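You operate a simulated robot arm through the tools that you are given. There is no shell and no other tool.

The job below is to be done with a simulated robot arm. You get a single attempt, and the scene is never put back.

TASK
Put things in order on the top of the blue bench. At the end: the red angle bracket stands on top of the vented silver case; the green sleeve is on the brown small carton (marked "CABLES"); the white paint can from the top of the blue bench stands where the red angle bracket stood; the silver gauge block from the top of the blue bench stands where the orange sleeve stood; the orange sleeve stands where the white paint can stood; whatever was shut is shut again. Leave all else as you found it, and nothing knocked over.

It is judged by the outcome, as a careful person would: the job done as asked, and still so three seconds after it is handed in. It fails if anything else is knocked over, pushed out of place, dropped, spilled or broken.

THE ROBOT
A 5-joint arm with a two-finger parallel gripper, fixed in place. Base frame: the origin is at the foot of the arm, x ahead of it, y to its left, z up; the work surface is at about z = 0. Lengths are in mm, angles in rad, forces in N, time in s.
With the tool pointing down near the work surface it reaches from about 260 to 680 mm from the base axis. Its first joint turns from -1.152 to 1.152 rad. The tool tilts only in the upright plane through the base axis and itself; it spins freely about its own axis. Payload 2.9 kg.
Tool frame: the origin (TCP) lies between the finger pads and is the grasp point; the fingertips stand 30 mm ahead of it; z points along the fingers, y is the line along which they close. The gripper opens to 110 mm. The fingers are 20 mm wide and 10 mm thick; the gripper's body (48 by 112 mm) begins 55 mm behind the TCP.
Orientation is that of the tool frame in the base frame, as a unit quaternion [x, y, z, w]. With the fingers straight down and closing along the base's y, the tool's x points along the base's -x, its y along +y and its z along -z.

THE INTERFACE
- The arm moves only by the tool arm_command. Its argument "plan" is a list of rows, each a list of 3 entries, a list of its own where there are three numbers: the shift along the base's x, y, z in cm, then the turn, a rotation vector about the base's x, y, z in degrees, then the finger opening in cm, from 0 to 11. In form: [[[x, y, z], [rx, ry, rz], gripper], ...]. A call has 1 to 20 rows; each row shifts and turns the commanded pose from where the row before left it. A row lasts 0.2 s, in which the tool goes at most 50 mm and 0.15 rad; a call with a longer step from one row to the next is refused whole, and so is a gripper value outside its range. Where a pose cannot be reached the arm comes as near as it can. A force on the tool above 40 N (or 10 N above the force at the start of the call, whichever is more), or a blocked arm, ends the call early, and 0.2 s more pass. Each finger travels about 108 mm/s and halts on what it meets, pressing with about 20 N; the grip force reading is that of the motor and also rises with nothing between the fingers. The clock runs only during rows and for 0.2 s after the last one: add rows that do not move to give the fingers time. The reply holds the time, the measured pose of the TCP, the force on the tool along the base axes, the opening and the grip force, in the units named above and with some noise, with the torque about the TCP (base axes, N m) and any sound that the robot's microphone picked up.
- Cameras (640 x 400 px; columns grow to the right, rows downward): "scene" is fixed at [45.8, -456.2, 610.3]; the picture's right is [0.71, -0.71, 0.00], its down [-0.35, -0.35, -0.87] and it looks along [0.61, 0.61, -0.50] (base axes); focal length 318 px, centre (320, 200). "wrist" rides on the gripper at [72, 17, -103] in the tool frame; the picture's right is [-0.23, 0.97, 0.00], its down [-0.76, -0.18, -0.62] and it looks along [-0.61, -0.14, 0.78] (tool axes); focal length 222 px, centre (320, 200). There is no depth. A picture from a camera that has moved, and an enlarged one, comes with that camera's place and axes in the base frame and with its lens.
- grab_frame(camera): a new picture of that camera. It takes no simulated time.
- close_up(camera, box): a new picture of the part [left, top, right, bottom] of that camera's present view, enlarged. It takes no simulated time.
- job_done(): hands the job in; it is judged then, once.

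Nothing tells you positions but the pictures and the camera data. Unless the task says otherwise, let go and move clear before handing in.

The tools are called after ">>>" by a JSON object that holds its "op" and its "data". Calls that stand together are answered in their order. arm_command: Moves the arm, as the interface text tells. Its arguments: {"type":"object","properties":{"plan":{"type":"array"}},"required":["plan"]} The other tools are called the same way: grab_frame (camera) takes a picture; close_up (camera, box) takes an enlarged picture of a part of a camera's view; job_done () hands the job in.

At the start:

```text
time_s: 0.0
eef_pos: [398.3, 231.8, 296.2]
ee_rot: [-0.001, 1.0, 0.001, -0.001]
wrist_force: [0.3, -0.4, 0.3]
moment: [0.02, 0.0, -0.01]
opening: 110.3
grasp_force: 0.1
```

scene: 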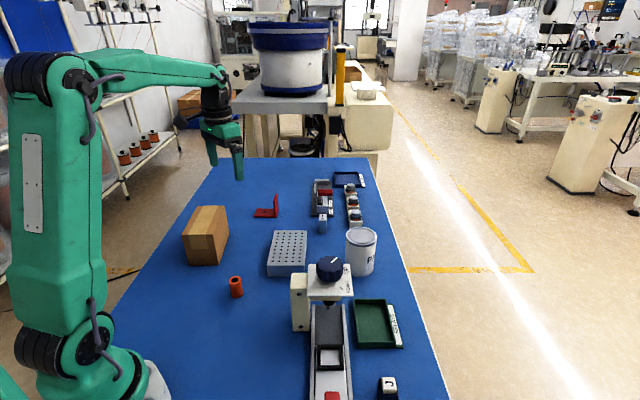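
wrist: 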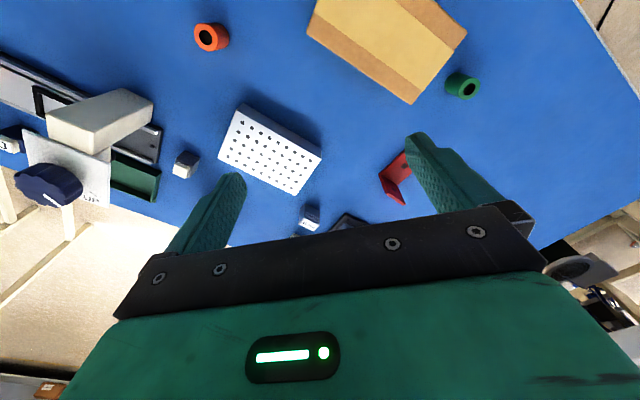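

I see a blue bench with an orange sleeve, a brown carton, a red bracket, a vented silver case, a white paint can and other things; I'll look closer before moving.

>>> {"op": "close_up", "data": {"camera": "scene", "box": [160, 150, 320, 250]}}

>>> {"op": "close_up", "data": {"camera": "scene", "box": [280, 150, 440, 250]}}

>>> {"op": "close_up", "data": {"camera": "scene", "box": [260, 220, 420, 320]}}

>>> {"op": "close_up", "data": {"camera": "scene", "box": [260, 300, 420, 400]}}

>>> {"op": "close_up", "data": {"camera": "wrist", "box": [160, 0, 480, 200]}}

>>> {"op": "close_up", "data": {"camera": "wrist", "box": [0, 20, 320, 220]}}

```text
4.00 times, centred on (240, 200) of scene
camera zoom: at [45.8, -456.2, 610.3], right [0.71, -0.71, 0.0], down [-0.35, -0.35, -0.87], along [0.61, 0.61, -0.5], focal length 1273 px, centre (640, 200)
```

zoom: 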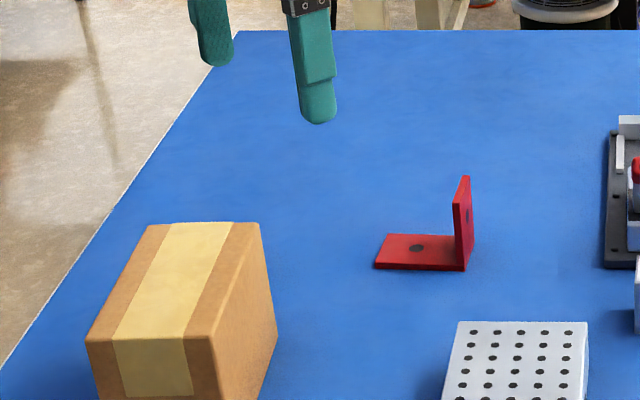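

```text
4.00 times, centred on (360, 200) of scene
camera zoom: at [45.8, -456.2, 610.3], right [0.71, -0.71, 0.0], down [-0.35, -0.35, -0.87], along [0.61, 0.61, -0.5], focal length 1273 px, centre (160, 200)
```

zoom: 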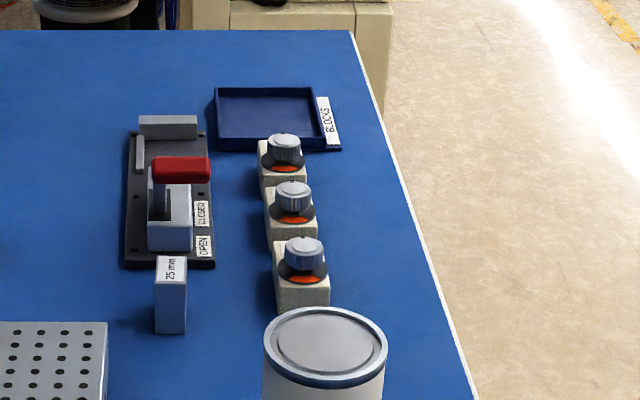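

```text
4.00 times, centred on (340, 270) of scene
camera zoom: at [45.8, -456.2, 610.3], right [0.71, -0.71, 0.0], down [-0.35, -0.35, -0.87], along [0.61, 0.61, -0.5], focal length 1273 px, centre (240, -80)
```

zoom: 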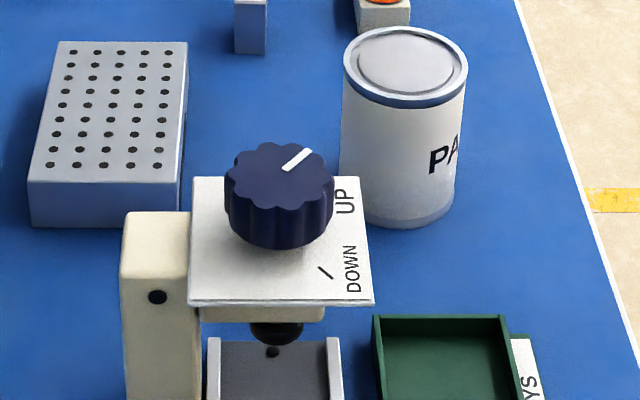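

```text
4.00 times, centred on (340, 350) of scene
camera zoom: at [45.8, -456.2, 610.3], right [0.71, -0.71, 0.0], down [-0.35, -0.35, -0.87], along [0.61, 0.61, -0.5], focal length 1273 px, centre (240, -400)
```

zoom: 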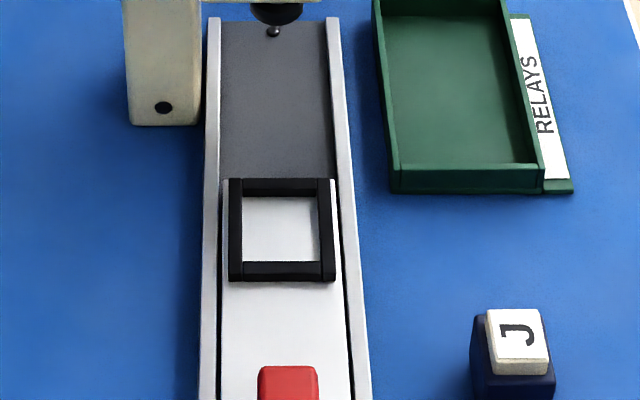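

```text
2.00 times, centred on (320, 100) of wrist
camera zoom: at [327.4, 247.2, 399.4], right [0.23, 0.97, 0.0], down [0.76, -0.18, 0.62], along [0.61, -0.14, -0.78], focal length 444 px, centre (320, 400)
```

zoom: 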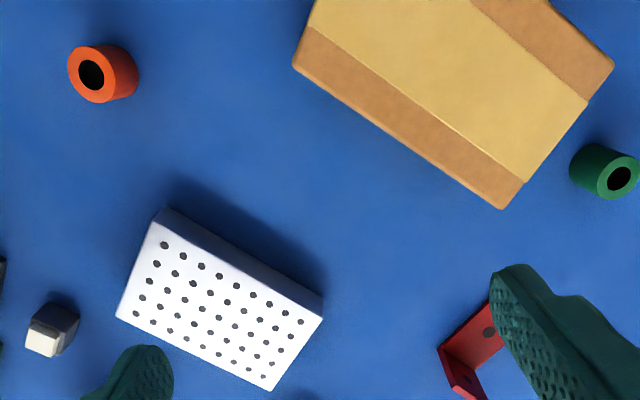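

```text
2.00 times, centred on (160, 120) of wrist
camera zoom: at [327.4, 247.2, 399.4], right [0.23, 0.97, 0.0], down [0.76, -0.18, 0.62], along [0.61, -0.14, -0.78], focal length 444 px, centre (640, 360)
```

zoom: 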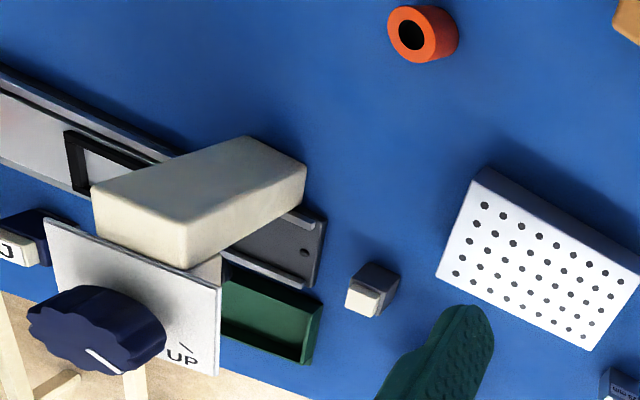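

I need sharper measurements of each object, so I'm taking tighter close-ups before moving.

>>> {"op": "close_up", "data": {"camera": "scene", "box": [170, 195, 282, 265]}}

>>> {"op": "close_up", "data": {"camera": "scene", "box": [180, 240, 292, 310]}}

>>> {"op": "close_up", "data": {"camera": "scene", "box": [300, 215, 412, 285]}}

>>> {"op": "close_up", "data": {"camera": "scene", "box": [290, 165, 402, 235]}}

>>> {"op": "close_up", "data": {"camera": "wrist", "box": [300, 0, 524, 140]}}

>>> {"op": "close_up", "data": {"camera": "wrist", "box": [200, 120, 424, 260]}}

```text
5.71 times, centred on (226, 230) of scene
camera zoom: at [45.8, -456.2, 610.3], right [0.71, -0.71, 0.0], down [-0.35, -0.35, -0.87], along [0.61, 0.61, -0.5], focal length 1818 px, centre (857, 29)
```

zoom: 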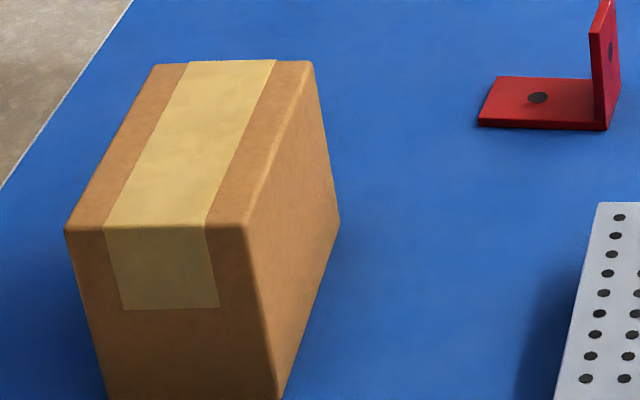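

```text
5.71 times, centred on (236, 275) of scene
camera zoom: at [45.8, -456.2, 610.3], right [0.71, -0.71, 0.0], down [-0.35, -0.35, -0.87], along [0.61, 0.61, -0.5], focal length 1818 px, centre (800, -229)
```

zoom: 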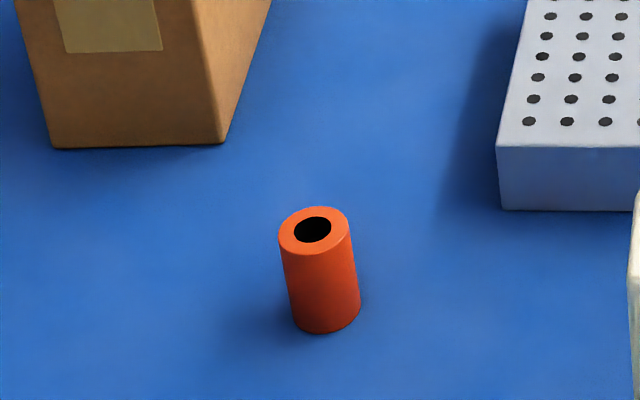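

```text
5.71 times, centred on (356, 250) of scene
camera zoom: at [45.8, -456.2, 610.3], right [0.71, -0.71, 0.0], down [-0.35, -0.35, -0.87], along [0.61, 0.61, -0.5], focal length 1818 px, centre (114, -86)
```

zoom: 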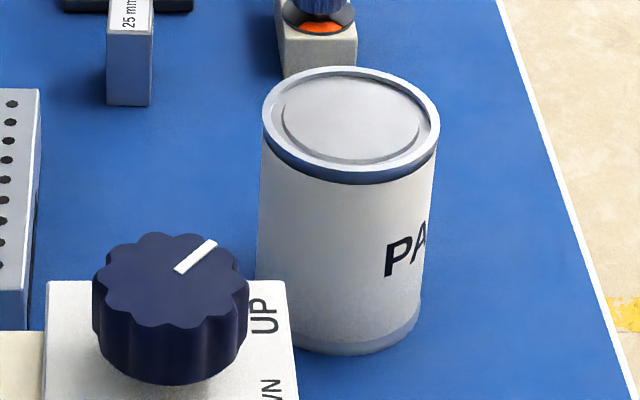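

```text
5.71 times, centred on (346, 200) of scene
camera zoom: at [45.8, -456.2, 610.3], right [0.71, -0.71, 0.0], down [-0.35, -0.35, -0.87], along [0.61, 0.61, -0.5], focal length 1818 px, centre (171, 200)
```

zoom: 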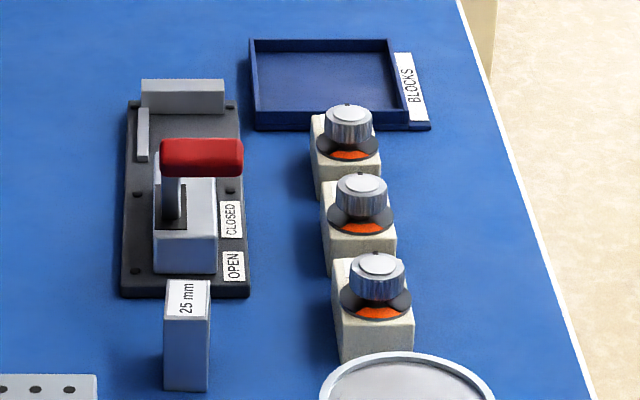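

```text
2.86 times, centred on (412, 70) of wrist
camera zoom: at [327.4, 247.2, 399.4], right [0.23, 0.97, 0.0], down [0.76, -0.18, 0.62], along [0.61, -0.14, -0.78], focal length 635 px, centre (57, 571)
```

zoom: 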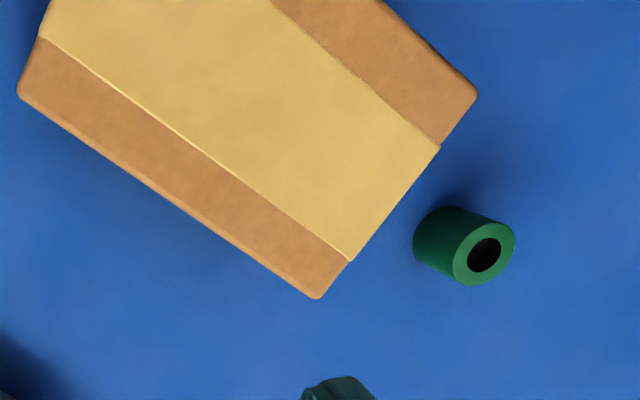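

```text
2.86 times, centred on (312, 190) of wrist
camera zoom: at [327.4, 247.2, 399.4], right [0.23, 0.97, 0.0], down [0.76, -0.18, 0.62], along [0.61, -0.14, -0.78], focal length 635 px, centre (343, 229)
```

zoom: 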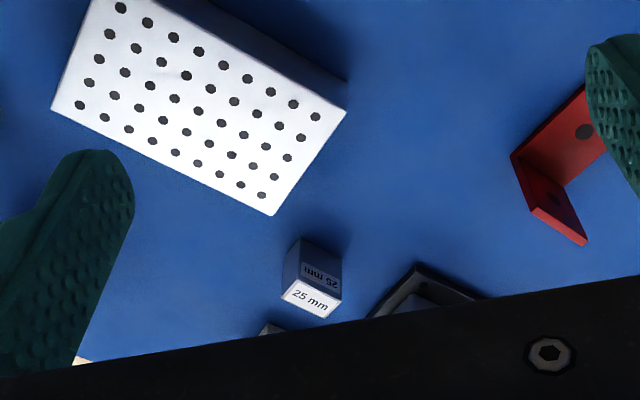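

All the named objects are located roughly: orange sleeve about (306,102), carton centre about (349,315) and 107 tall, case about (491,118), paint can about (603,-53), gauge block about (658,145), bracket about (590,358), green sleeve about (451,440). Next I move the wrist camera closer to the bracket to measure it better.

>>> {"op": "arm_command", "data": {"plan": [[[2.05, 2.45, 0.1], [0, 0, 0], 11], [[2.05, 2.45, 0.1], [0, 0, 0], 11], [[2.05, 2.45, 0.1], [0, 0, 0], 11], [[2.05, 2.45, 0.1], [0, 0, 0], 11], [[0, 0, 0], [0, 0, 0], 11]]}}

>>> {"op": "close_up", "data": {"camera": "scene", "box": [240, 185, 296, 220]}}

>>> {"op": "grab_frame", "data": {"camera": "wrist"}}

```text
time_s: 1.2
eef_pos: [480.2, 328.5, 299.5]
ee_rot: [0.0, 1.0, -0.001, 0.0]
wrist_force: [-0.5, -0.1, -0.2]
moment: [-0.02, 0.02, -0.02]
opening: 110.1
grasp_force: 0.0
```

```text
11.43 times, centred on (268, 202) of scene
camera zoom: at [45.8, -456.2, 610.3], right [0.71, -0.71, 0.0], down [-0.35, -0.35, -0.87], along [0.61, 0.61, -0.5], focal length 3636 px, centre (914, 171)
```

zoom: 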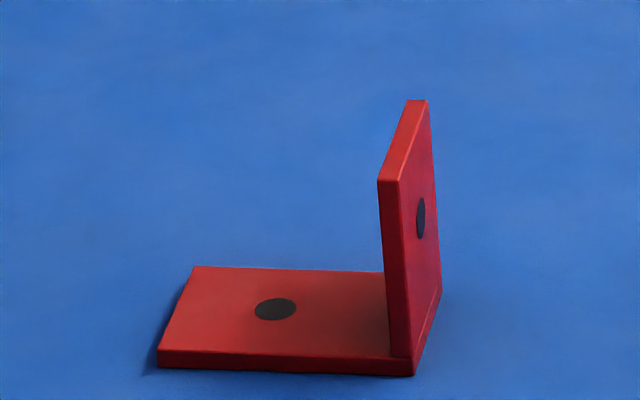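

```text
taken
camera wrist: at [409.5, 345.6, 402.6], right [0.23, 0.97, 0.0], down [0.76, -0.18, 0.62], along [0.61, -0.14, -0.78], focal length 222 px, centre (320, 200)
```

wrist: 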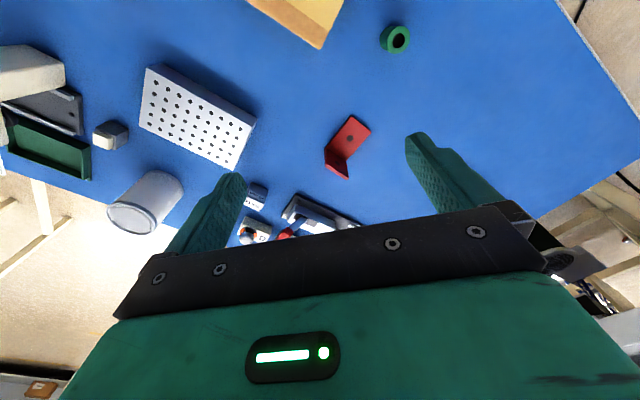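

The bracket reads as an 80x50x6 base with a flange about 68 tall at its right end, centred about (588,357). I'll cross-check with enlarged wrist views.

>>> {"op": "close_up", "data": {"camera": "wrist", "box": [290, 100, 402, 170]}}

>>> {"op": "close_up", "data": {"camera": "wrist", "box": [90, 150, 202, 220]}}

>>> {"op": "close_up", "data": {"camera": "wrist", "box": [220, 165, 332, 235]}}

>>> {"op": "close_up", "data": {"camera": "wrist", "box": [340, 0, 452, 70]}}

>>> {"op": "close_up", "data": {"camera": "wrist", "box": [80, 50, 272, 170]}}

```text
5.71 times, centred on (346, 135) of wrist
camera zoom: at [409.5, 345.6, 402.6], right [0.23, 0.97, 0.0], down [0.76, -0.18, 0.62], along [0.61, -0.14, -0.78], focal length 1269 px, centre (171, 571)
```

zoom: 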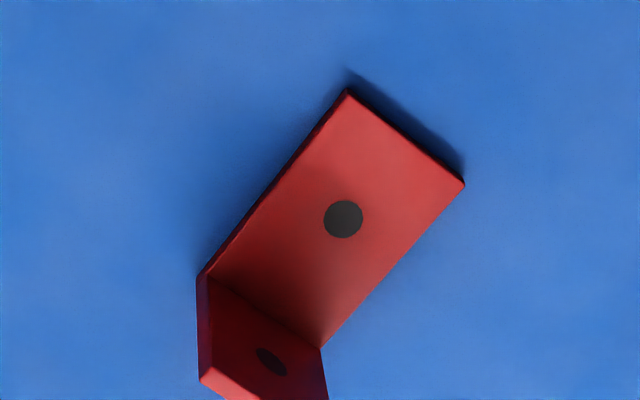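

```text
5.71 times, centred on (146, 185) of wrist
camera zoom: at [409.5, 345.6, 402.6], right [0.23, 0.97, 0.0], down [0.76, -0.18, 0.62], along [0.61, -0.14, -0.78], focal length 1269 px, centre (1314, 286)
```

zoom: 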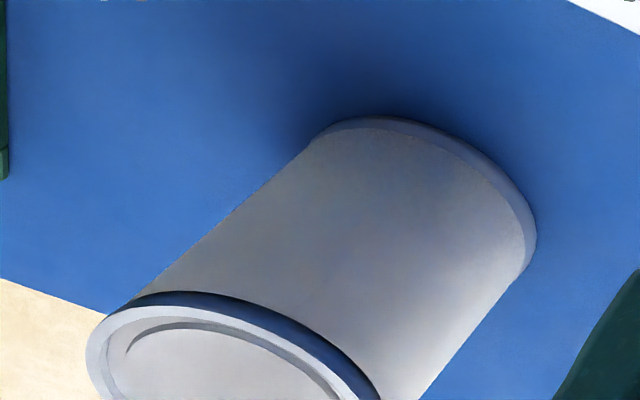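

```text
5.71 times, centred on (276, 200) of wrist
camera zoom: at [409.5, 345.6, 402.6], right [0.23, 0.97, 0.0], down [0.76, -0.18, 0.62], along [0.61, -0.14, -0.78], focal length 1269 px, centre (571, 200)
```

zoom: 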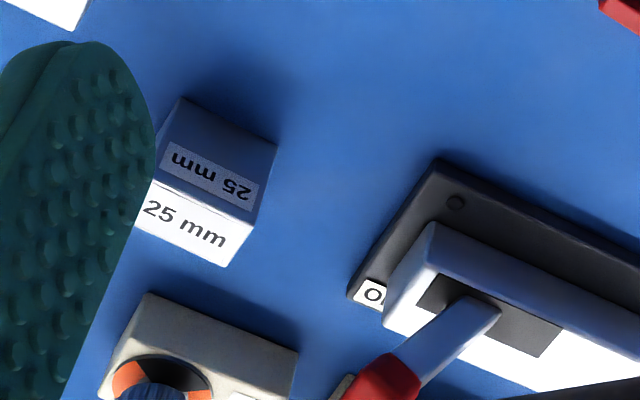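

```text
5.71 times, centred on (396, 35) of wrist
camera zoom: at [409.5, 345.6, 402.6], right [0.23, 0.97, 0.0], down [0.76, -0.18, 0.62], along [0.61, -0.14, -0.78], focal length 1269 px, centre (-114, 1143)
```

zoom: 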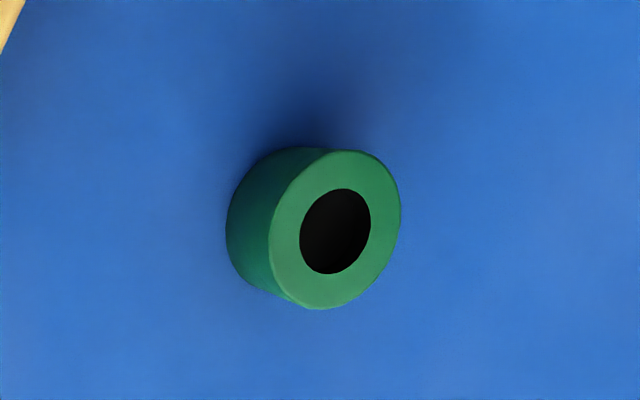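

```text
3.33 times, centred on (176, 110) of wrist
camera zoom: at [409.5, 345.6, 402.6], right [0.23, 0.97, 0.0], down [0.76, -0.18, 0.62], along [0.61, -0.14, -0.78], focal length 740 px, centre (800, 500)
```

zoom: 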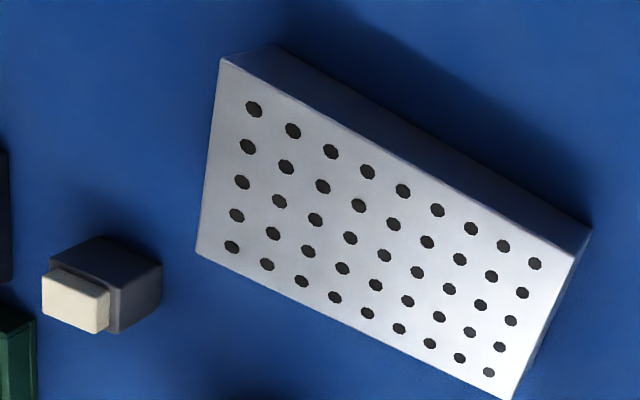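

The wrist and scene estimates of the bracket agree within about 4 mm. I'll look at the gripper in the scene camera to check which camera agrees better with the arm.

>>> {"op": "close_up", "data": {"camera": "scene", "box": [180, 105, 292, 175]}}

```text
5.71 times, centred on (236, 140) of scene
camera zoom: at [45.8, -456.2, 610.3], right [0.71, -0.71, 0.0], down [-0.35, -0.35, -0.87], along [0.61, 0.61, -0.5], focal length 1818 px, centre (800, 543)
```

zoom: 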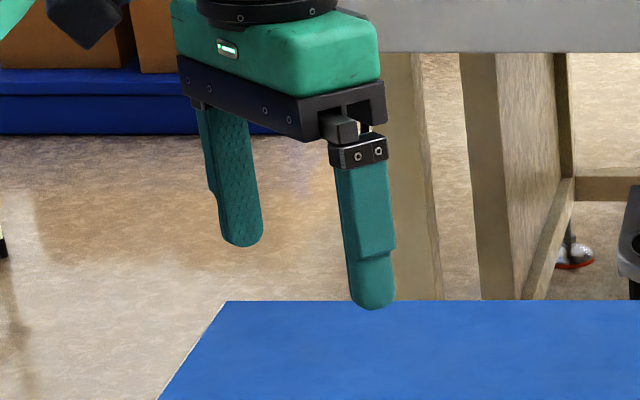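

The scene camera agrees with the arm to about 2 mm (small constant offset noted). Now I move above the bracket's flange at about (617,329), turned 41° so the fingers close across the flange, and check the reach there.

>>> {"op": "arm_command", "data": {"plan": [[[2.28, 0, -1.67], [0, 0, 6.9], 11], [[2.28, 0, -1.67], [0, 0, 6.9], 11], [[2.28, 0, -1.67], [0, 0, 6.9], 11], [[2.28, 0, -1.67], [0, 0, 6.9], 11], [[2.28, 0, -1.67], [0, 0, 6.9], 11], [[2.28, 0, -1.67], [0, 0, 6.8], 11], [[0, 0, 0], [0, 0, 0], 11], [[0, 0, 0], [0, 0, 0], 11]]}}

>>> {"op": "grab_frame", "data": {"camera": "wrist"}}

>>> {"op": "grab_frame", "data": {"camera": "scene"}}

```text
time_s: 3.0
eef_pos: [581.2, 311.3, 189.7]
ee_rot: [-0.353, 0.936, 0.0, 0.0]
wrist_force: [-0.1, -0.6, 0.2]
moment: [0.03, 0.01, 0.0]
opening: 110.0
grasp_force: 0.1
out of reach, approached as far as the arm can: row 4, 5, 6
```

```text
taken
camera wrist: at [517.1, 274.2, 293.4], right [-0.47, 0.88, 0.0], down [0.69, 0.37, 0.62], along [0.55, 0.29, -0.78], focal length 222 px, centre (320, 200)
```

wrist: 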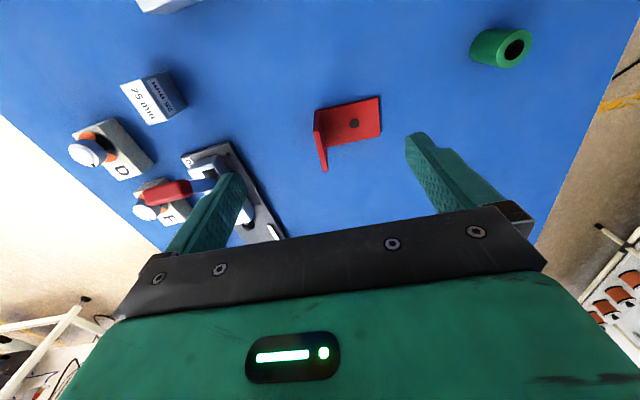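

```text
taken
```

scene: 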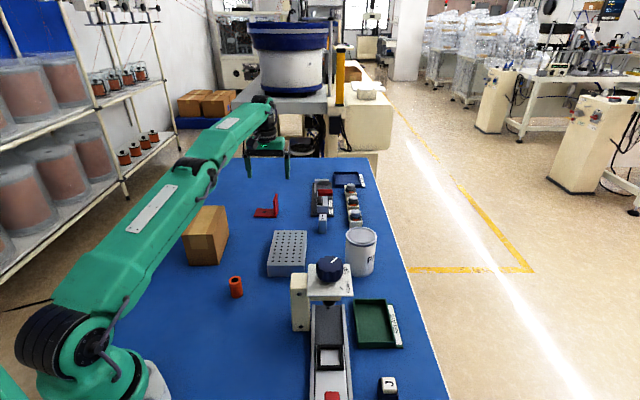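

The arm is fully stretched at radius about 659 here with the tool upright, so I'll need a slight outward tilt. I pull back a little first to see where the commanded pose ended up.

>>> {"op": "arm_command", "data": {"plan": [[[-1.6, -1.0, -1.0], [0, 0, 0], 11], [[-1.6, -1.0, -1.0], [0, 0, 0], 11], [[0, 0, 0], [0, 0, 0], 11]]}}

```text
time_s: 3.8
eef_pos: [550.4, 288.7, 169.8]
ee_rot: [-0.353, 0.936, 0.0, -0.001]
wrist_force: [-0.5, 0.5, 0.3]
moment: [0.02, 0.02, 0.04]
opening: 110.2
grasp_force: 0.1
```

The commanded pose follows the reached one, good. I'll refine the bracket position from this closer camera view.

>>> {"op": "close_up", "data": {"camera": "wrist", "box": [290, 60, 450, 160]}}

>>> {"op": "close_up", "data": {"camera": "wrist", "box": [60, 40, 284, 180]}}

```text
4.00 times, centred on (370, 110) of wrist
camera zoom: at [484.5, 253.5, 273.4], right [-0.47, 0.88, 0.0], down [0.69, 0.37, 0.62], along [0.55, 0.29, -0.78], focal length 888 px, centre (120, 560)
```

zoom: 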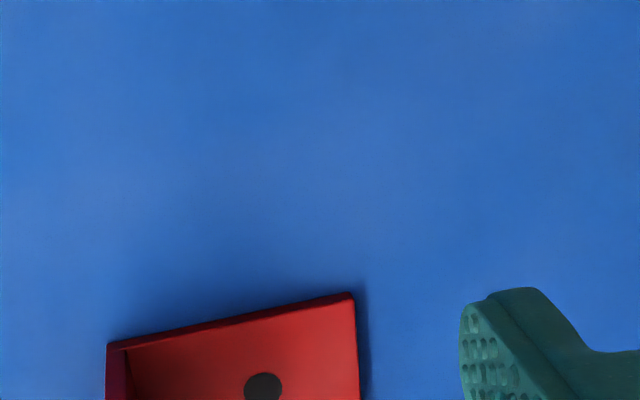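

```text
2.86 times, centred on (172, 110) of wrist
camera zoom: at [484.5, 253.5, 273.4], right [-0.47, 0.88, 0.0], down [0.69, 0.37, 0.62], along [0.55, 0.29, -0.78], focal length 635 px, centre (743, 457)
```

zoom: 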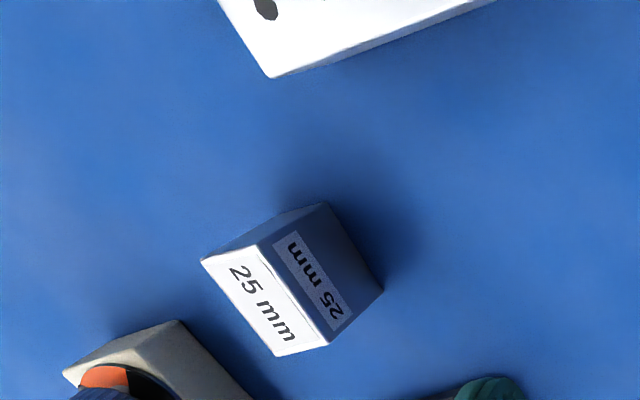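

The flange centre is confirmed near (617,328.5). I tilt the tool 12° outward and extend to hover over the flange.

>>> {"op": "arm_command", "data": {"plan": [[[0, 0, 0], [2.81, -5.3, 0], 11], [[0, 0, 0], [2.81, -5.3, 0], 11], [[1.685, 0.978, -1.0], [0, 0, 0], 11], [[1.685, 0.978, -1.0], [0, 0, 0], 11], [[1.685, 0.978, -1.0], [0, 0, 0], 11], [[1.685, 0.978, -1.0], [0, 0, 0], 11], [[0, 0, 0], [0, 0, 0], 11]]}}

>>> {"op": "grab_frame", "data": {"camera": "wrist"}}

>>> {"op": "close_up", "data": {"camera": "scene", "box": [220, 130, 332, 230]}}

```text
time_s: 5.4
eef_pos: [618.6, 329.7, 130.7]
ee_rot: [-0.351, 0.93, 0.014, 0.104]
wrist_force: [0.6, 0.2, -0.8]
moment: [-0.03, 0.0, -0.02]
opening: 110.0
grasp_force: 0.0
```

```text
taken
camera wrist: at [535.6, 284.0, 215.9], right [-0.47, 0.88, 0.0], down [0.56, 0.3, 0.77], along [0.68, 0.36, -0.64], focal length 222 px, centre (320, 200)
```

wrist: 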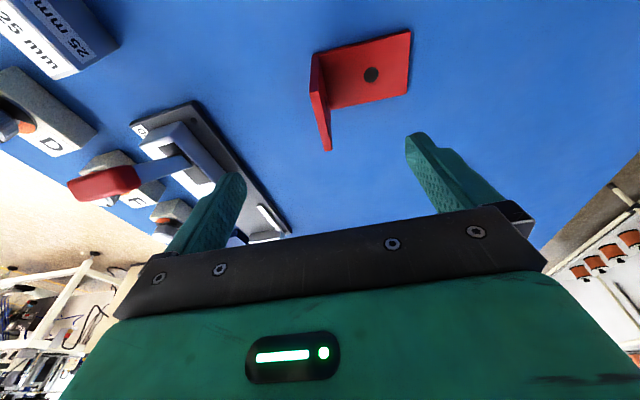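

```text
4.00 times, centred on (276, 180) of scene
camera zoom: at [45.8, -456.2, 610.3], right [0.71, -0.71, 0.0], down [-0.35, -0.35, -0.87], along [0.61, 0.61, -0.5], focal length 1273 px, centre (496, 280)
```

zoom: 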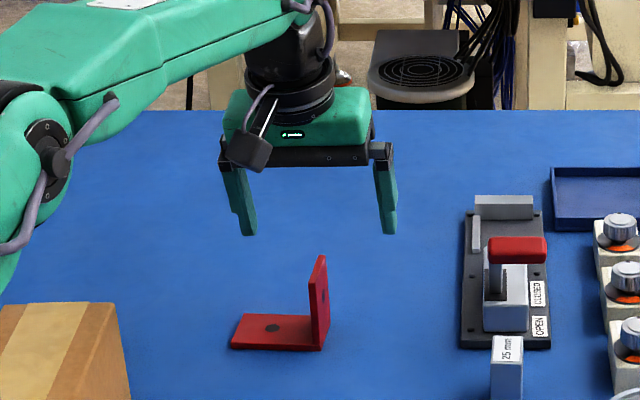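

Hovering as commanded at (618,330,131) with the flange centred between the fingers. I descend straight down to grip the flange with the fingertips about 20 mm above the bench.

>>> {"op": "arm_command", "data": {"plan": [[[0, 0, -2.07], [0, 0, 0], 11], [[0, 0, -2.07], [0, 0, 0], 11], [[0, 0, -2.07], [0, 0, 0], 11], [[0, 0, -2.07], [0, 0, 0], 11], [[0, 0, 0], [0, 0, 0], 11]]}}

>>> {"op": "close_up", "data": {"camera": "wrist", "box": [220, 0, 460, 150]}}

>>> {"op": "close_up", "data": {"camera": "scene", "box": [220, 150, 332, 220]}}

```text
time_s: 6.6
eef_pos: [616.2, 330.9, 47.0]
ee_rot: [-0.351, 0.931, 0.013, 0.104]
wrist_force: [0.5, 0.2, -0.4]
moment: [0.0, -0.04, 0.01]
opening: 110.0
grasp_force: 0.0
```

```text
2.67 times, centred on (340, 75) of wrist
camera zoom: at [534.4, 284.1, 132.3], right [-0.47, 0.88, 0.0], down [0.56, 0.3, 0.77], along [0.68, 0.36, -0.64], focal length 592 px, centre (267, 533)
```

zoom: 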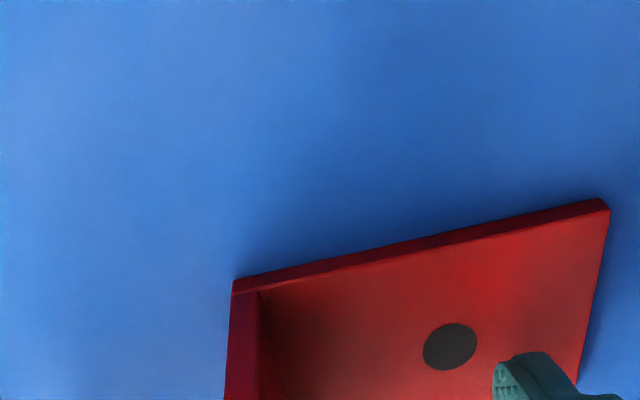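

```text
5.71 times, centred on (276, 185) of scene
camera zoom: at [45.8, -456.2, 610.3], right [0.71, -0.71, 0.0], down [-0.35, -0.35, -0.87], along [0.61, 0.61, -0.5], focal length 1818 px, centre (571, 286)
```

zoom: 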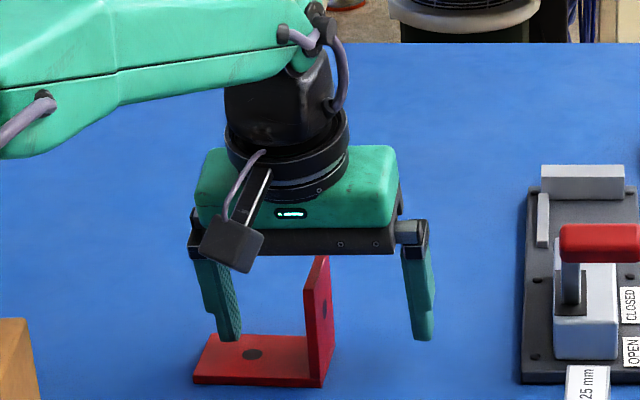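

The fingers straddle the flange symmetrically. I close the gripper and check the result before lifting.

>>> {"op": "arm_command", "data": {"plan": [[[0, 0, 0], [0, 0, 0], 6], [[0, 0, 0], [0, 0, 0], 3], [[0, 0, 0], [0, 0, 0], 1.5], [[0, 0, 0], [0, 0, 0], 0], [[0, 0, 0], [0, 0, 0], 0], [[0, 0, 0], [0, 0, 0], 0]]}}

>>> {"op": "close_up", "data": {"camera": "scene", "box": [220, 150, 332, 220]}}

```text
time_s: 8.0
eef_pos: [617.4, 329.4, 49.0]
ee_rot: [-0.349, 0.931, 0.014, 0.106]
wrist_force: [2.4, -2.4, 14.9]
moment: [0.62, 0.88, 0.0]
opening: 7.8
grasp_force: 20.4
```

```text
5.71 times, centred on (276, 185) of scene
camera zoom: at [45.7, -456.3, 610.2], right [0.7, -0.71, 0.0], down [-0.35, -0.35, -0.87], along [0.61, 0.61, -0.5], focal length 1818 px, centre (571, 286)
```

zoom: 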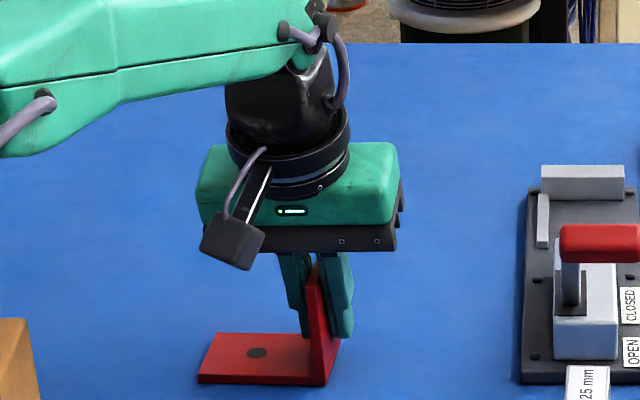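

The flange is held (opening 7.8 mm, 20 N). I lift it straight up and look at how it hangs.

>>> {"op": "arm_command", "data": {"plan": [[[0, 0, 1.0], [0, 0, 0], 0], [[0, 0, 2.0], [0, 0, 0], 0], [[0, 0, 2.5], [0, 0, 0], 0], [[0, 0, 2.5], [0, 0, 0], 0], [[0, 0, 0], [0, 0, 0], 0]]}}

>>> {"op": "close_up", "data": {"camera": "scene", "box": [220, 150, 332, 220]}}

>>> {"op": "grab_frame", "data": {"camera": "wrist"}}

```text
time_s: 9.2
eef_pos: [615.9, 330.4, 127.6]
ee_rot: [-0.351, 0.931, 0.013, 0.102]
wrist_force: [-0.3, 0.3, -0.7]
moment: [-0.01, 0.02, 0.0]
opening: 6.9
grasp_force: 20.0
```

```text
5.71 times, centred on (276, 185) of scene
camera zoom: at [45.8, -456.2, 610.3], right [0.71, -0.71, 0.0], down [-0.35, -0.35, -0.87], along [0.61, 0.61, -0.5], focal length 1818 px, centre (571, 286)
```

zoom: 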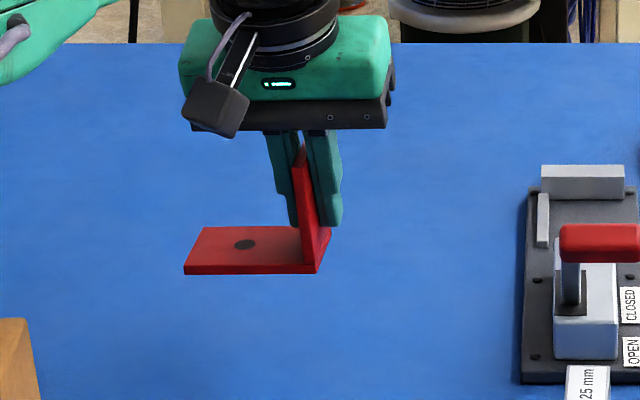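

```text
taken
camera wrist: at [533.9, 284.5, 212.9], right [-0.47, 0.88, 0.0], down [0.56, 0.3, 0.77], along [0.68, 0.36, -0.64], focal length 222 px, centre (320, 200)
```

wrist: 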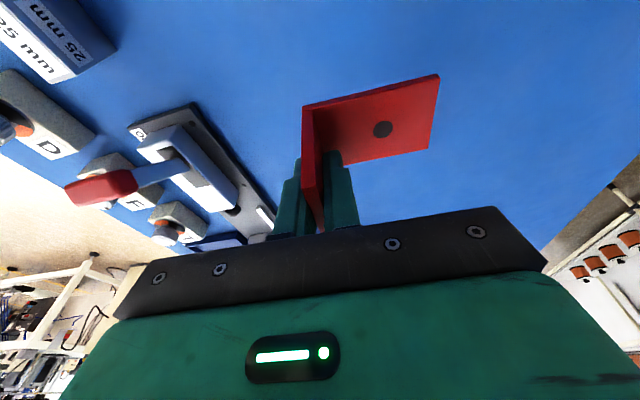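

The bracket is held firmly, aligned with the pads and leaning only about 3°. I carry it over to the case at about (503,81) for the flange, turning with the base azimuth so the tilt stays in the arm's plane.

>>> {"op": "arm_command", "data": {"plan": [[[-1.42, -3.106, 0.2], [0, 0, -1.77], 0], [[-1.42, -3.106, 0.2], [0, 0, -1.9], 0], [[-1.42, -3.106, 0.2], [0, 0, -2.07], 0], [[-1.42, -3.106, 0.2], [0, 0, -2.23], 0], [[-1.42, -3.106, 0.2], [0, 0, -2.44], 0], [[-1.42, -3.106, 0.2], [0, 0, -2.63], 0], [[-1.42, -3.106, 0.1], [0, 0, -2.84], 0], [[-1.42, -3.106, 0.1], [0, 0, -3.08], 0], [[0, 0, 0], [1.08, 0.17, -5.14], 0], [[0, 0, 0], [0, 0, 0], 0], [[0, 0, 0], [0, 0, 0], 0]]}}

>>> {"op": "close_up", "data": {"camera": "scene", "box": [220, 180, 380, 280]}}

>>> {"op": "grab_frame", "data": {"camera": "wrist"}}

```text
time_s: 11.6
eef_pos: [502.6, 80.8, 140.6]
ee_rot: [-0.147, 0.984, 0.0, 0.104]
wrist_force: [-0.8, 0.4, -1.4]
moment: [-0.01, -0.02, -0.01]
opening: 7.0
grasp_force: 20.2
```

```text
4.00 times, centred on (300, 230) of scene
camera zoom: at [45.8, -456.2, 610.3], right [0.7, -0.71, 0.0], down [-0.35, -0.35, -0.87], along [0.61, 0.61, -0.5], focal length 1273 px, centre (400, 80)
```

zoom: 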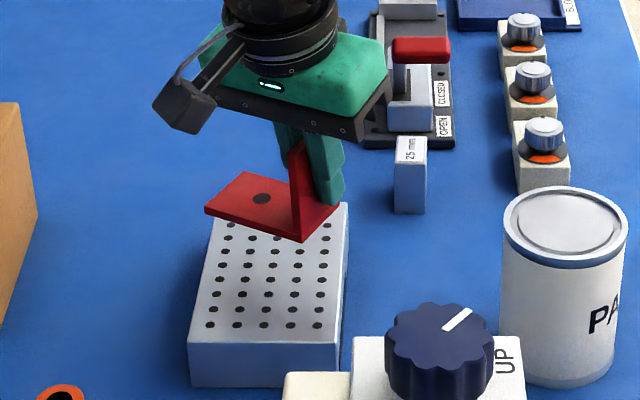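

```text
taken
camera wrist: at [410.1, 71.0, 226.1], right [-0.07, 1.0, 0.02], down [0.64, 0.03, 0.77], along [0.77, 0.07, -0.64], focal length 222 px, centre (320, 200)
```

wrist: 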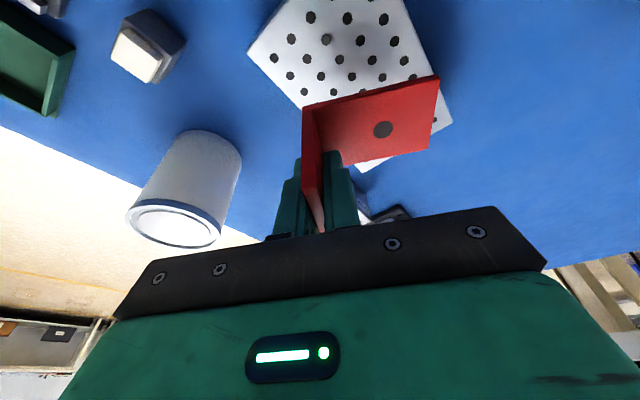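

The bracket hangs level over the case and the projected footprint fits on its top. I shift slightly to the right and lower gently to contact.

>>> {"op": "arm_command", "data": {"plan": [[[0.1, -0.1, -1.4], [0, 0, 0], 0], [[0, 0, -1.4], [0, 0, 0], 0], [[0, 0, -1.4], [0, 0, 0], 0], [[0, 0, -0.3], [0, 0, 0], 0], [[0, 0, -0.2], [0, 0, 0], 0], [[0, 0, -0.2], [0, 0, 0], 0], [[0, 0, 0], [0, 0, 0], 0]]}}

>>> {"op": "close_up", "data": {"camera": "scene", "box": [244, 200, 324, 280]}}

```text
time_s: 13.2
eef_pos: [505.1, 79.6, 92.5]
ee_rot: [-0.147, 0.983, 0.002, 0.106]
wrist_force: [-0.1, 0.0, -1.6]
moment: [-0.02, -0.03, -0.04]
opening: 6.6
grasp_force: 20.0
```

```text
5.00 times, centred on (284, 240) of scene
camera zoom: at [45.8, -456.2, 610.3], right [0.71, -0.71, 0.0], down [-0.35, -0.35, -0.87], along [0.61, 0.61, -0.5], focal length 1591 px, centre (500, 0)
```

zoom: 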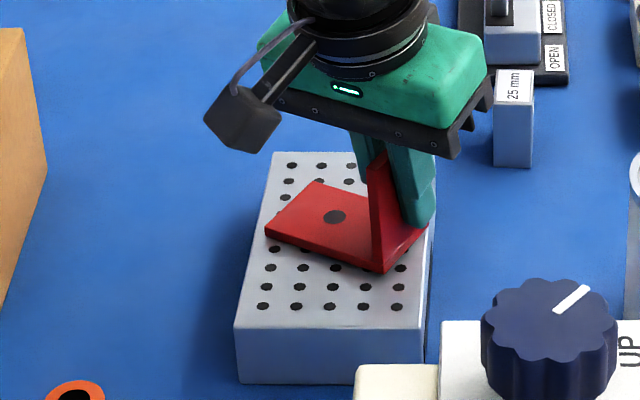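

Contact is not made yet; the bracket is about 2 mm right of centre, so I shift back left a little and keep lowering.

>>> {"op": "arm_command", "data": {"plan": [[[-0.16, 0.16, 0], [0, 0, 0], 0], [[0, 0, -0.15], [0, 0, 0], 0], [[0, 0, -0.15], [0, 0, 0], 0], [[0, 0, -0.1], [0, 0, 0], 0], [[0, 0, -0.1], [0, 0, 0], 0], [[0, 0, 0], [0, 0, 0], 0]]}}

>>> {"op": "close_up", "data": {"camera": "scene", "box": [244, 200, 324, 280]}}

```text
time_s: 14.6
eef_pos: [504.6, 81.7, 89.4]
ee_rot: [-0.147, 0.983, 0.001, 0.106]
wrist_force: [-0.7, -5.2, 17.6]
moment: [0.88, 0.57, 0.28]
opening: 8.1
grasp_force: 19.7
```

```text
5.00 times, centred on (284, 240) of scene
camera zoom: at [45.7, -456.3, 610.2], right [0.7, -0.71, 0.0], down [-0.35, -0.35, -0.87], along [0.61, 0.61, -0.5], focal length 1591 px, centre (500, 0)
```

zoom: 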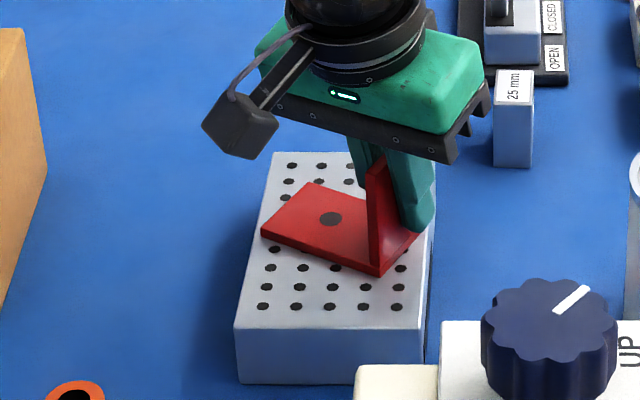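

Contact made and the bracket has levelled on the case (opening widened, 18 N down). I release gently and look.

>>> {"op": "arm_command", "data": {"plan": [[[0, 0, 0.05], [0, 0, 0], 0.8], [[0, 0, 0], [0, 0, 0], 1.2], [[0, 0, 0], [0, 0, 0], 2.5], [[0, 0, 0], [0, 0, 0], 4], [[0, 0, 0], [0, 0, 0], 4]]}}

>>> {"op": "close_up", "data": {"camera": "scene", "box": [244, 200, 324, 280]}}

```text
time_s: 15.8
eef_pos: [503.4, 79.9, 88.2]
ee_rot: [-0.147, 0.983, 0.001, 0.105]
wrist_force: [-0.7, 0.5, 0.0]
moment: [-0.04, 0.0, -0.01]
opening: 40.0
grasp_force: 0.2
```

```text
5.00 times, centred on (284, 240) of scene
camera zoom: at [45.8, -456.2, 610.3], right [0.71, -0.71, 0.0], down [-0.35, -0.35, -0.87], along [0.61, 0.61, -0.5], focal length 1591 px, centre (500, 0)
```

zoom: 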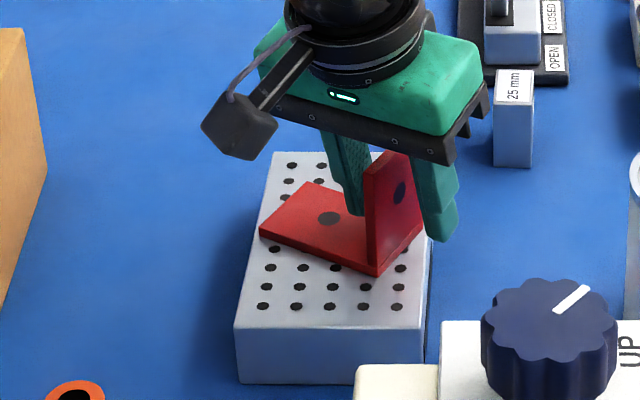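

The bracket stands level on the case. I rise straight up, bring the tool upright and move over to view the paint can from above.

>>> {"op": "arm_command", "data": {"plan": [[[0, 0, 1.0], [0, 0, 0], 4], [[0, 0, 3.0], [0, 0, 0], 4], [[0, 0, 3.5], [0, 0, 0], 4], [[0, 0, 3.5], [0, 0, 0], 4], [[0, 0, 0], [-0.95, 5.93, 0], 6], [[0, 0, 0], [-0.95, 5.93, 0], 8], [[1.425, -2.525, 0.25], [0, 0, -5.475], 11], [[1.425, -2.525, 0.25], [0, 0, -5.475], 11], [[1.425, -2.525, 0.25], [0, 0, -5.475], 11], [[1.425, -2.525, 0.25], [0, 0, -5.475], 11], [[0, 0, 0], [0, 0, 0], 11]]}}

>>> {"op": "grab_frame", "data": {"camera": "wrist"}}

>>> {"op": "close_up", "data": {"camera": "scene", "box": [240, 180, 400, 280]}}

```text
time_s: 18.2
eef_pos: [560.0, -20.2, 207.2]
ee_rot: [0.042, 0.999, 0.0, 0.0]
wrist_force: [-0.7, 0.0, -0.4]
moment: [0.01, 0.01, 0.0]
opening: 109.8
grasp_force: 0.1
```

```text
taken
camera wrist: at [490.2, 2.1, 310.1], right [0.31, 0.95, 0.0], down [0.74, -0.24, 0.62], along [0.59, -0.19, -0.78], focal length 222 px, centre (320, 200)
```

wrist: 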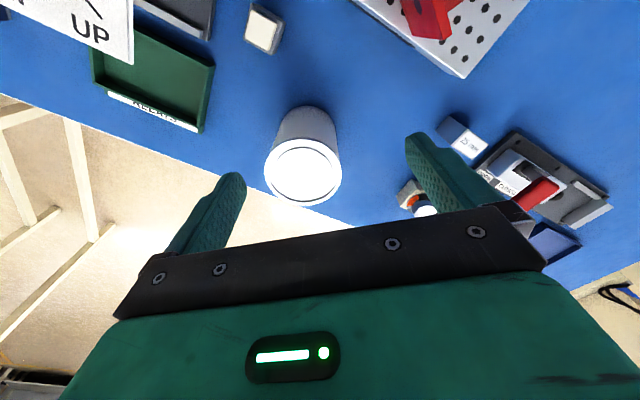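

```text
4.00 times, centred on (320, 230) of scene
camera zoom: at [45.8, -456.2, 610.3], right [0.7, -0.71, 0.0], down [-0.35, -0.35, -0.87], along [0.61, 0.61, -0.5], focal length 1273 px, centre (320, 80)
```

zoom: 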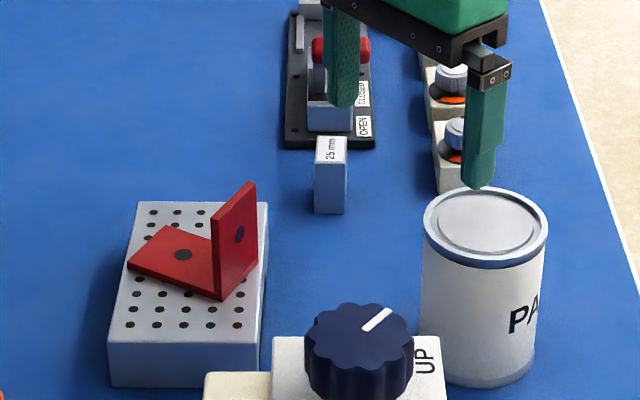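

The bracket is well placed. I zoom on the paint can to pin its centre.

>>> {"op": "close_up", "data": {"camera": "wrist", "box": [240, 95, 368, 215]}}

```text
3.33 times, centred on (304, 155) of wrist
camera zoom: at [490.2, 2.1, 310.1], right [0.31, 0.95, 0.0], down [0.74, -0.24, 0.62], along [0.59, -0.19, -0.78], focal length 740 px, centre (373, 350)
```

zoom: 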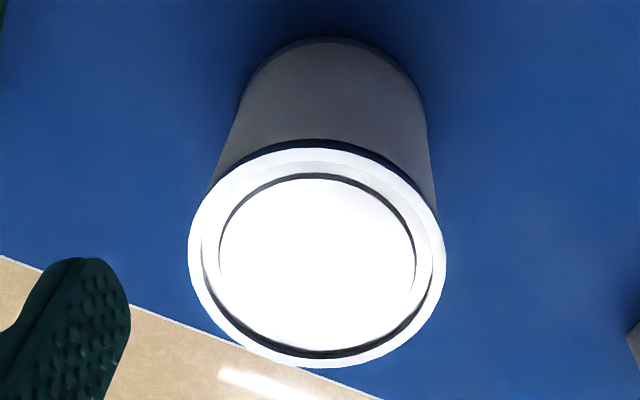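

The can centre comes out at (605.7,-53.5), diameter about 82, height about 110. I move above it, tilt 10° outward (so it can later be set down at the far bracket spot), and check alignment.

>>> {"op": "arm_command", "data": {"plan": [[[2.285, -1.665, -2.35], [0, 0, 0], 11], [[2.285, -1.665, -2.35], [0, 0, 0], 11], [[0, 0, 0], [-0.44, -4.98, 0], 11], [[0, 0, 0], [-0.44, -4.98, 0], 11], [[0, 0, 0], [0, 0, 0], 11]]}}

>>> {"op": "grab_frame", "data": {"camera": "wrist"}}

>>> {"op": "close_up", "data": {"camera": "scene", "box": [290, 180, 450, 280]}}

```text
time_s: 19.4
eef_pos: [607.0, -53.6, 159.7]
ee_rot: [0.042, 0.995, -0.004, 0.088]
wrist_force: [0.2, 0.6, -0.5]
moment: [0.03, 0.02, -0.04]
opening: 110.1
grasp_force: 0.1
```

```text
taken
camera wrist: at [519.5, -29.1, 249.4], right [0.3, 0.95, 0.04], down [0.62, -0.23, 0.75], along [0.72, -0.2, -0.66], focal length 222 px, centre (320, 200)
```

wrist: 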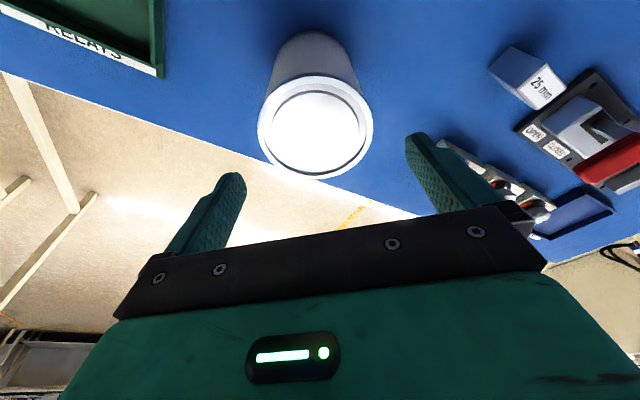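

```text
4.00 times, centred on (370, 230) of scene
camera zoom: at [45.8, -456.2, 610.3], right [0.71, -0.71, 0.0], down [-0.35, -0.35, -0.87], along [0.61, 0.61, -0.5], focal length 1273 px, centre (120, 80)
```

zoom: 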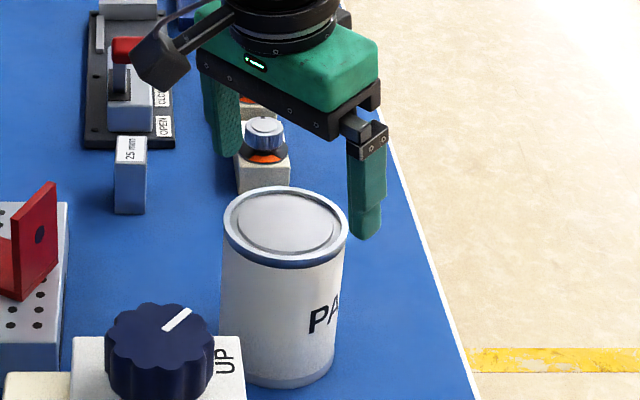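

Aligned over the can. I descend around it to TCP height 75.

>>> {"op": "arm_command", "data": {"plan": [[[-0.05, 0, -1.7], [0, 0, 0], 11], [[0, 0, -1.7], [0, 0, 0], 11], [[0, 0, -1.7], [0, 0, 0], 11], [[0, 0, -1.7], [0, 0, 0], 11], [[0, 0, -1.7], [0, 0, 0], 11], [[0, 0, 0], [0, 0, 0], 11]]}}

>>> {"op": "grab_frame", "data": {"camera": "wrist"}}

>>> {"op": "close_up", "data": {"camera": "scene", "box": [290, 200, 450, 300]}}

```text
time_s: 20.8
eef_pos: [606.0, -52.7, 74.3]
ee_rot: [0.041, 0.995, -0.004, 0.087]
wrist_force: [-0.5, 0.2, -0.3]
moment: [-0.01, -0.04, -0.02]
opening: 110.1
grasp_force: 0.0
```

```text
taken
camera wrist: at [519.1, -28.7, 164.3], right [0.3, 0.95, 0.04], down [0.62, -0.23, 0.75], along [0.72, -0.2, -0.66], focal length 222 px, centre (320, 200)
```

wrist: 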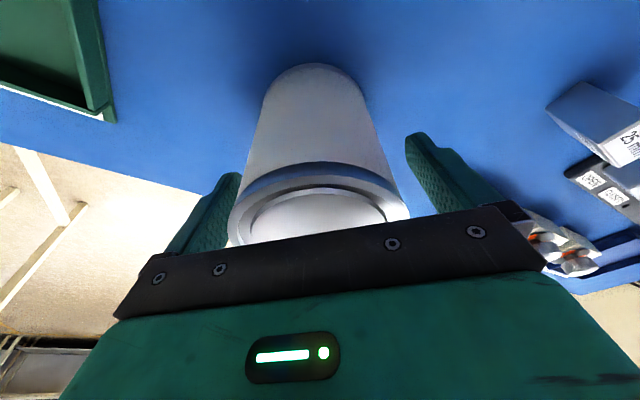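

```text
4.00 times, centred on (370, 250) of scene
camera zoom: at [45.8, -456.2, 610.3], right [0.71, -0.71, 0.0], down [-0.35, -0.35, -0.87], along [0.61, 0.61, -0.5], focal length 1273 px, centre (120, 0)
```

zoom: 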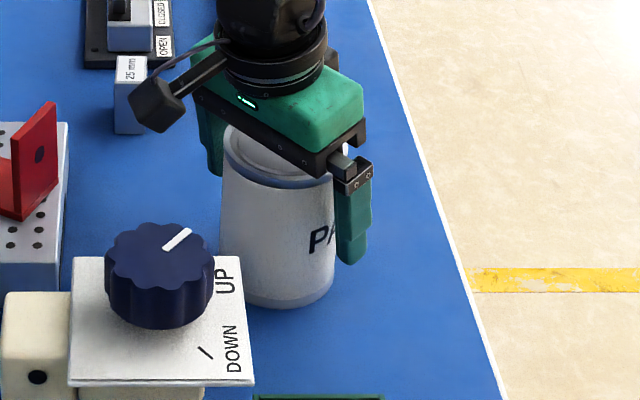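

The can is centred between the fingers. I close on it and check the force.

>>> {"op": "arm_command", "data": {"plan": [[[0, 0, 0], [0, 0, 0], 9.5], [[0, 0, 0], [0, 0, 0], 8.5], [[0, 0, 0], [0, 0, 0], 7.5], [[0, 0, 0], [0, 0, 0], 6.5], [[0, 0, 0], [0, 0, 0], 6.5]]}}

>>> {"op": "close_up", "data": {"camera": "scene", "box": [290, 200, 450, 300]}}

```text
time_s: 22.0
eef_pos: [604.7, -51.3, 75.5]
ee_rot: [0.042, 0.995, -0.003, 0.087]
wrist_force: [-0.6, -1.0, 0.4]
moment: [0.12, 0.03, -0.02]
opening: 81.7
grasp_force: 19.7
```

```text
4.00 times, centred on (370, 250) of scene
camera zoom: at [45.8, -456.2, 610.2], right [0.71, -0.71, 0.0], down [-0.35, -0.35, -0.87], along [0.61, 0.61, -0.5], focal length 1273 px, centre (120, 0)
```

zoom: 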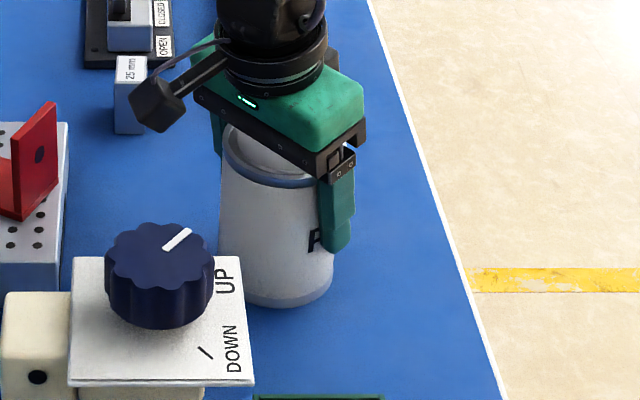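

Gripped at 81.7 mm. I lift 20 mm to check the weight and hold.

>>> {"op": "arm_command", "data": {"plan": [[[0, 0, 0.5], [0, 0, 0], 6.5], [[0, 0, 0.7], [0, 0, 0], 6.5], [[0, 0, 0.8], [0, 0, 0], 6.5], [[0, 0, 0], [0, 0, 0], 6.5]]}}

>>> {"op": "close_up", "data": {"camera": "scene", "box": [290, 200, 450, 300]}}

```text
time_s: 23.0
eef_pos: [606.5, -52.5, 95.7]
ee_rot: [0.043, 0.995, -0.003, 0.087]
wrist_force: [-0.3, -0.5, -4.8]
moment: [-0.01, 0.0, 0.0]
opening: 81.9
grasp_force: 19.8
```

```text
4.00 times, centred on (370, 250) of scene
camera zoom: at [45.9, -456.2, 610.2], right [0.71, -0.71, 0.0], down [-0.35, -0.35, -0.87], along [0.61, 0.61, -0.5], focal length 1273 px, centre (120, 0)
```

zoom: 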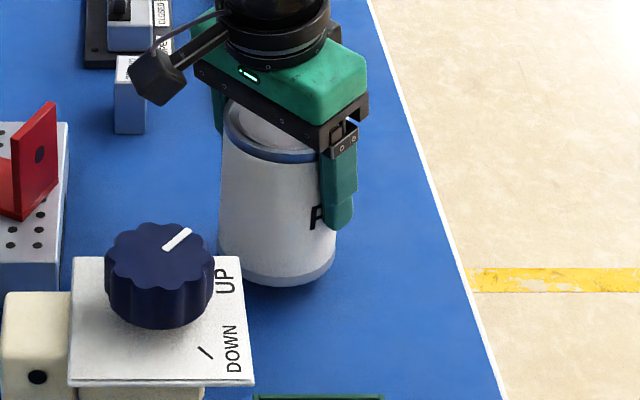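

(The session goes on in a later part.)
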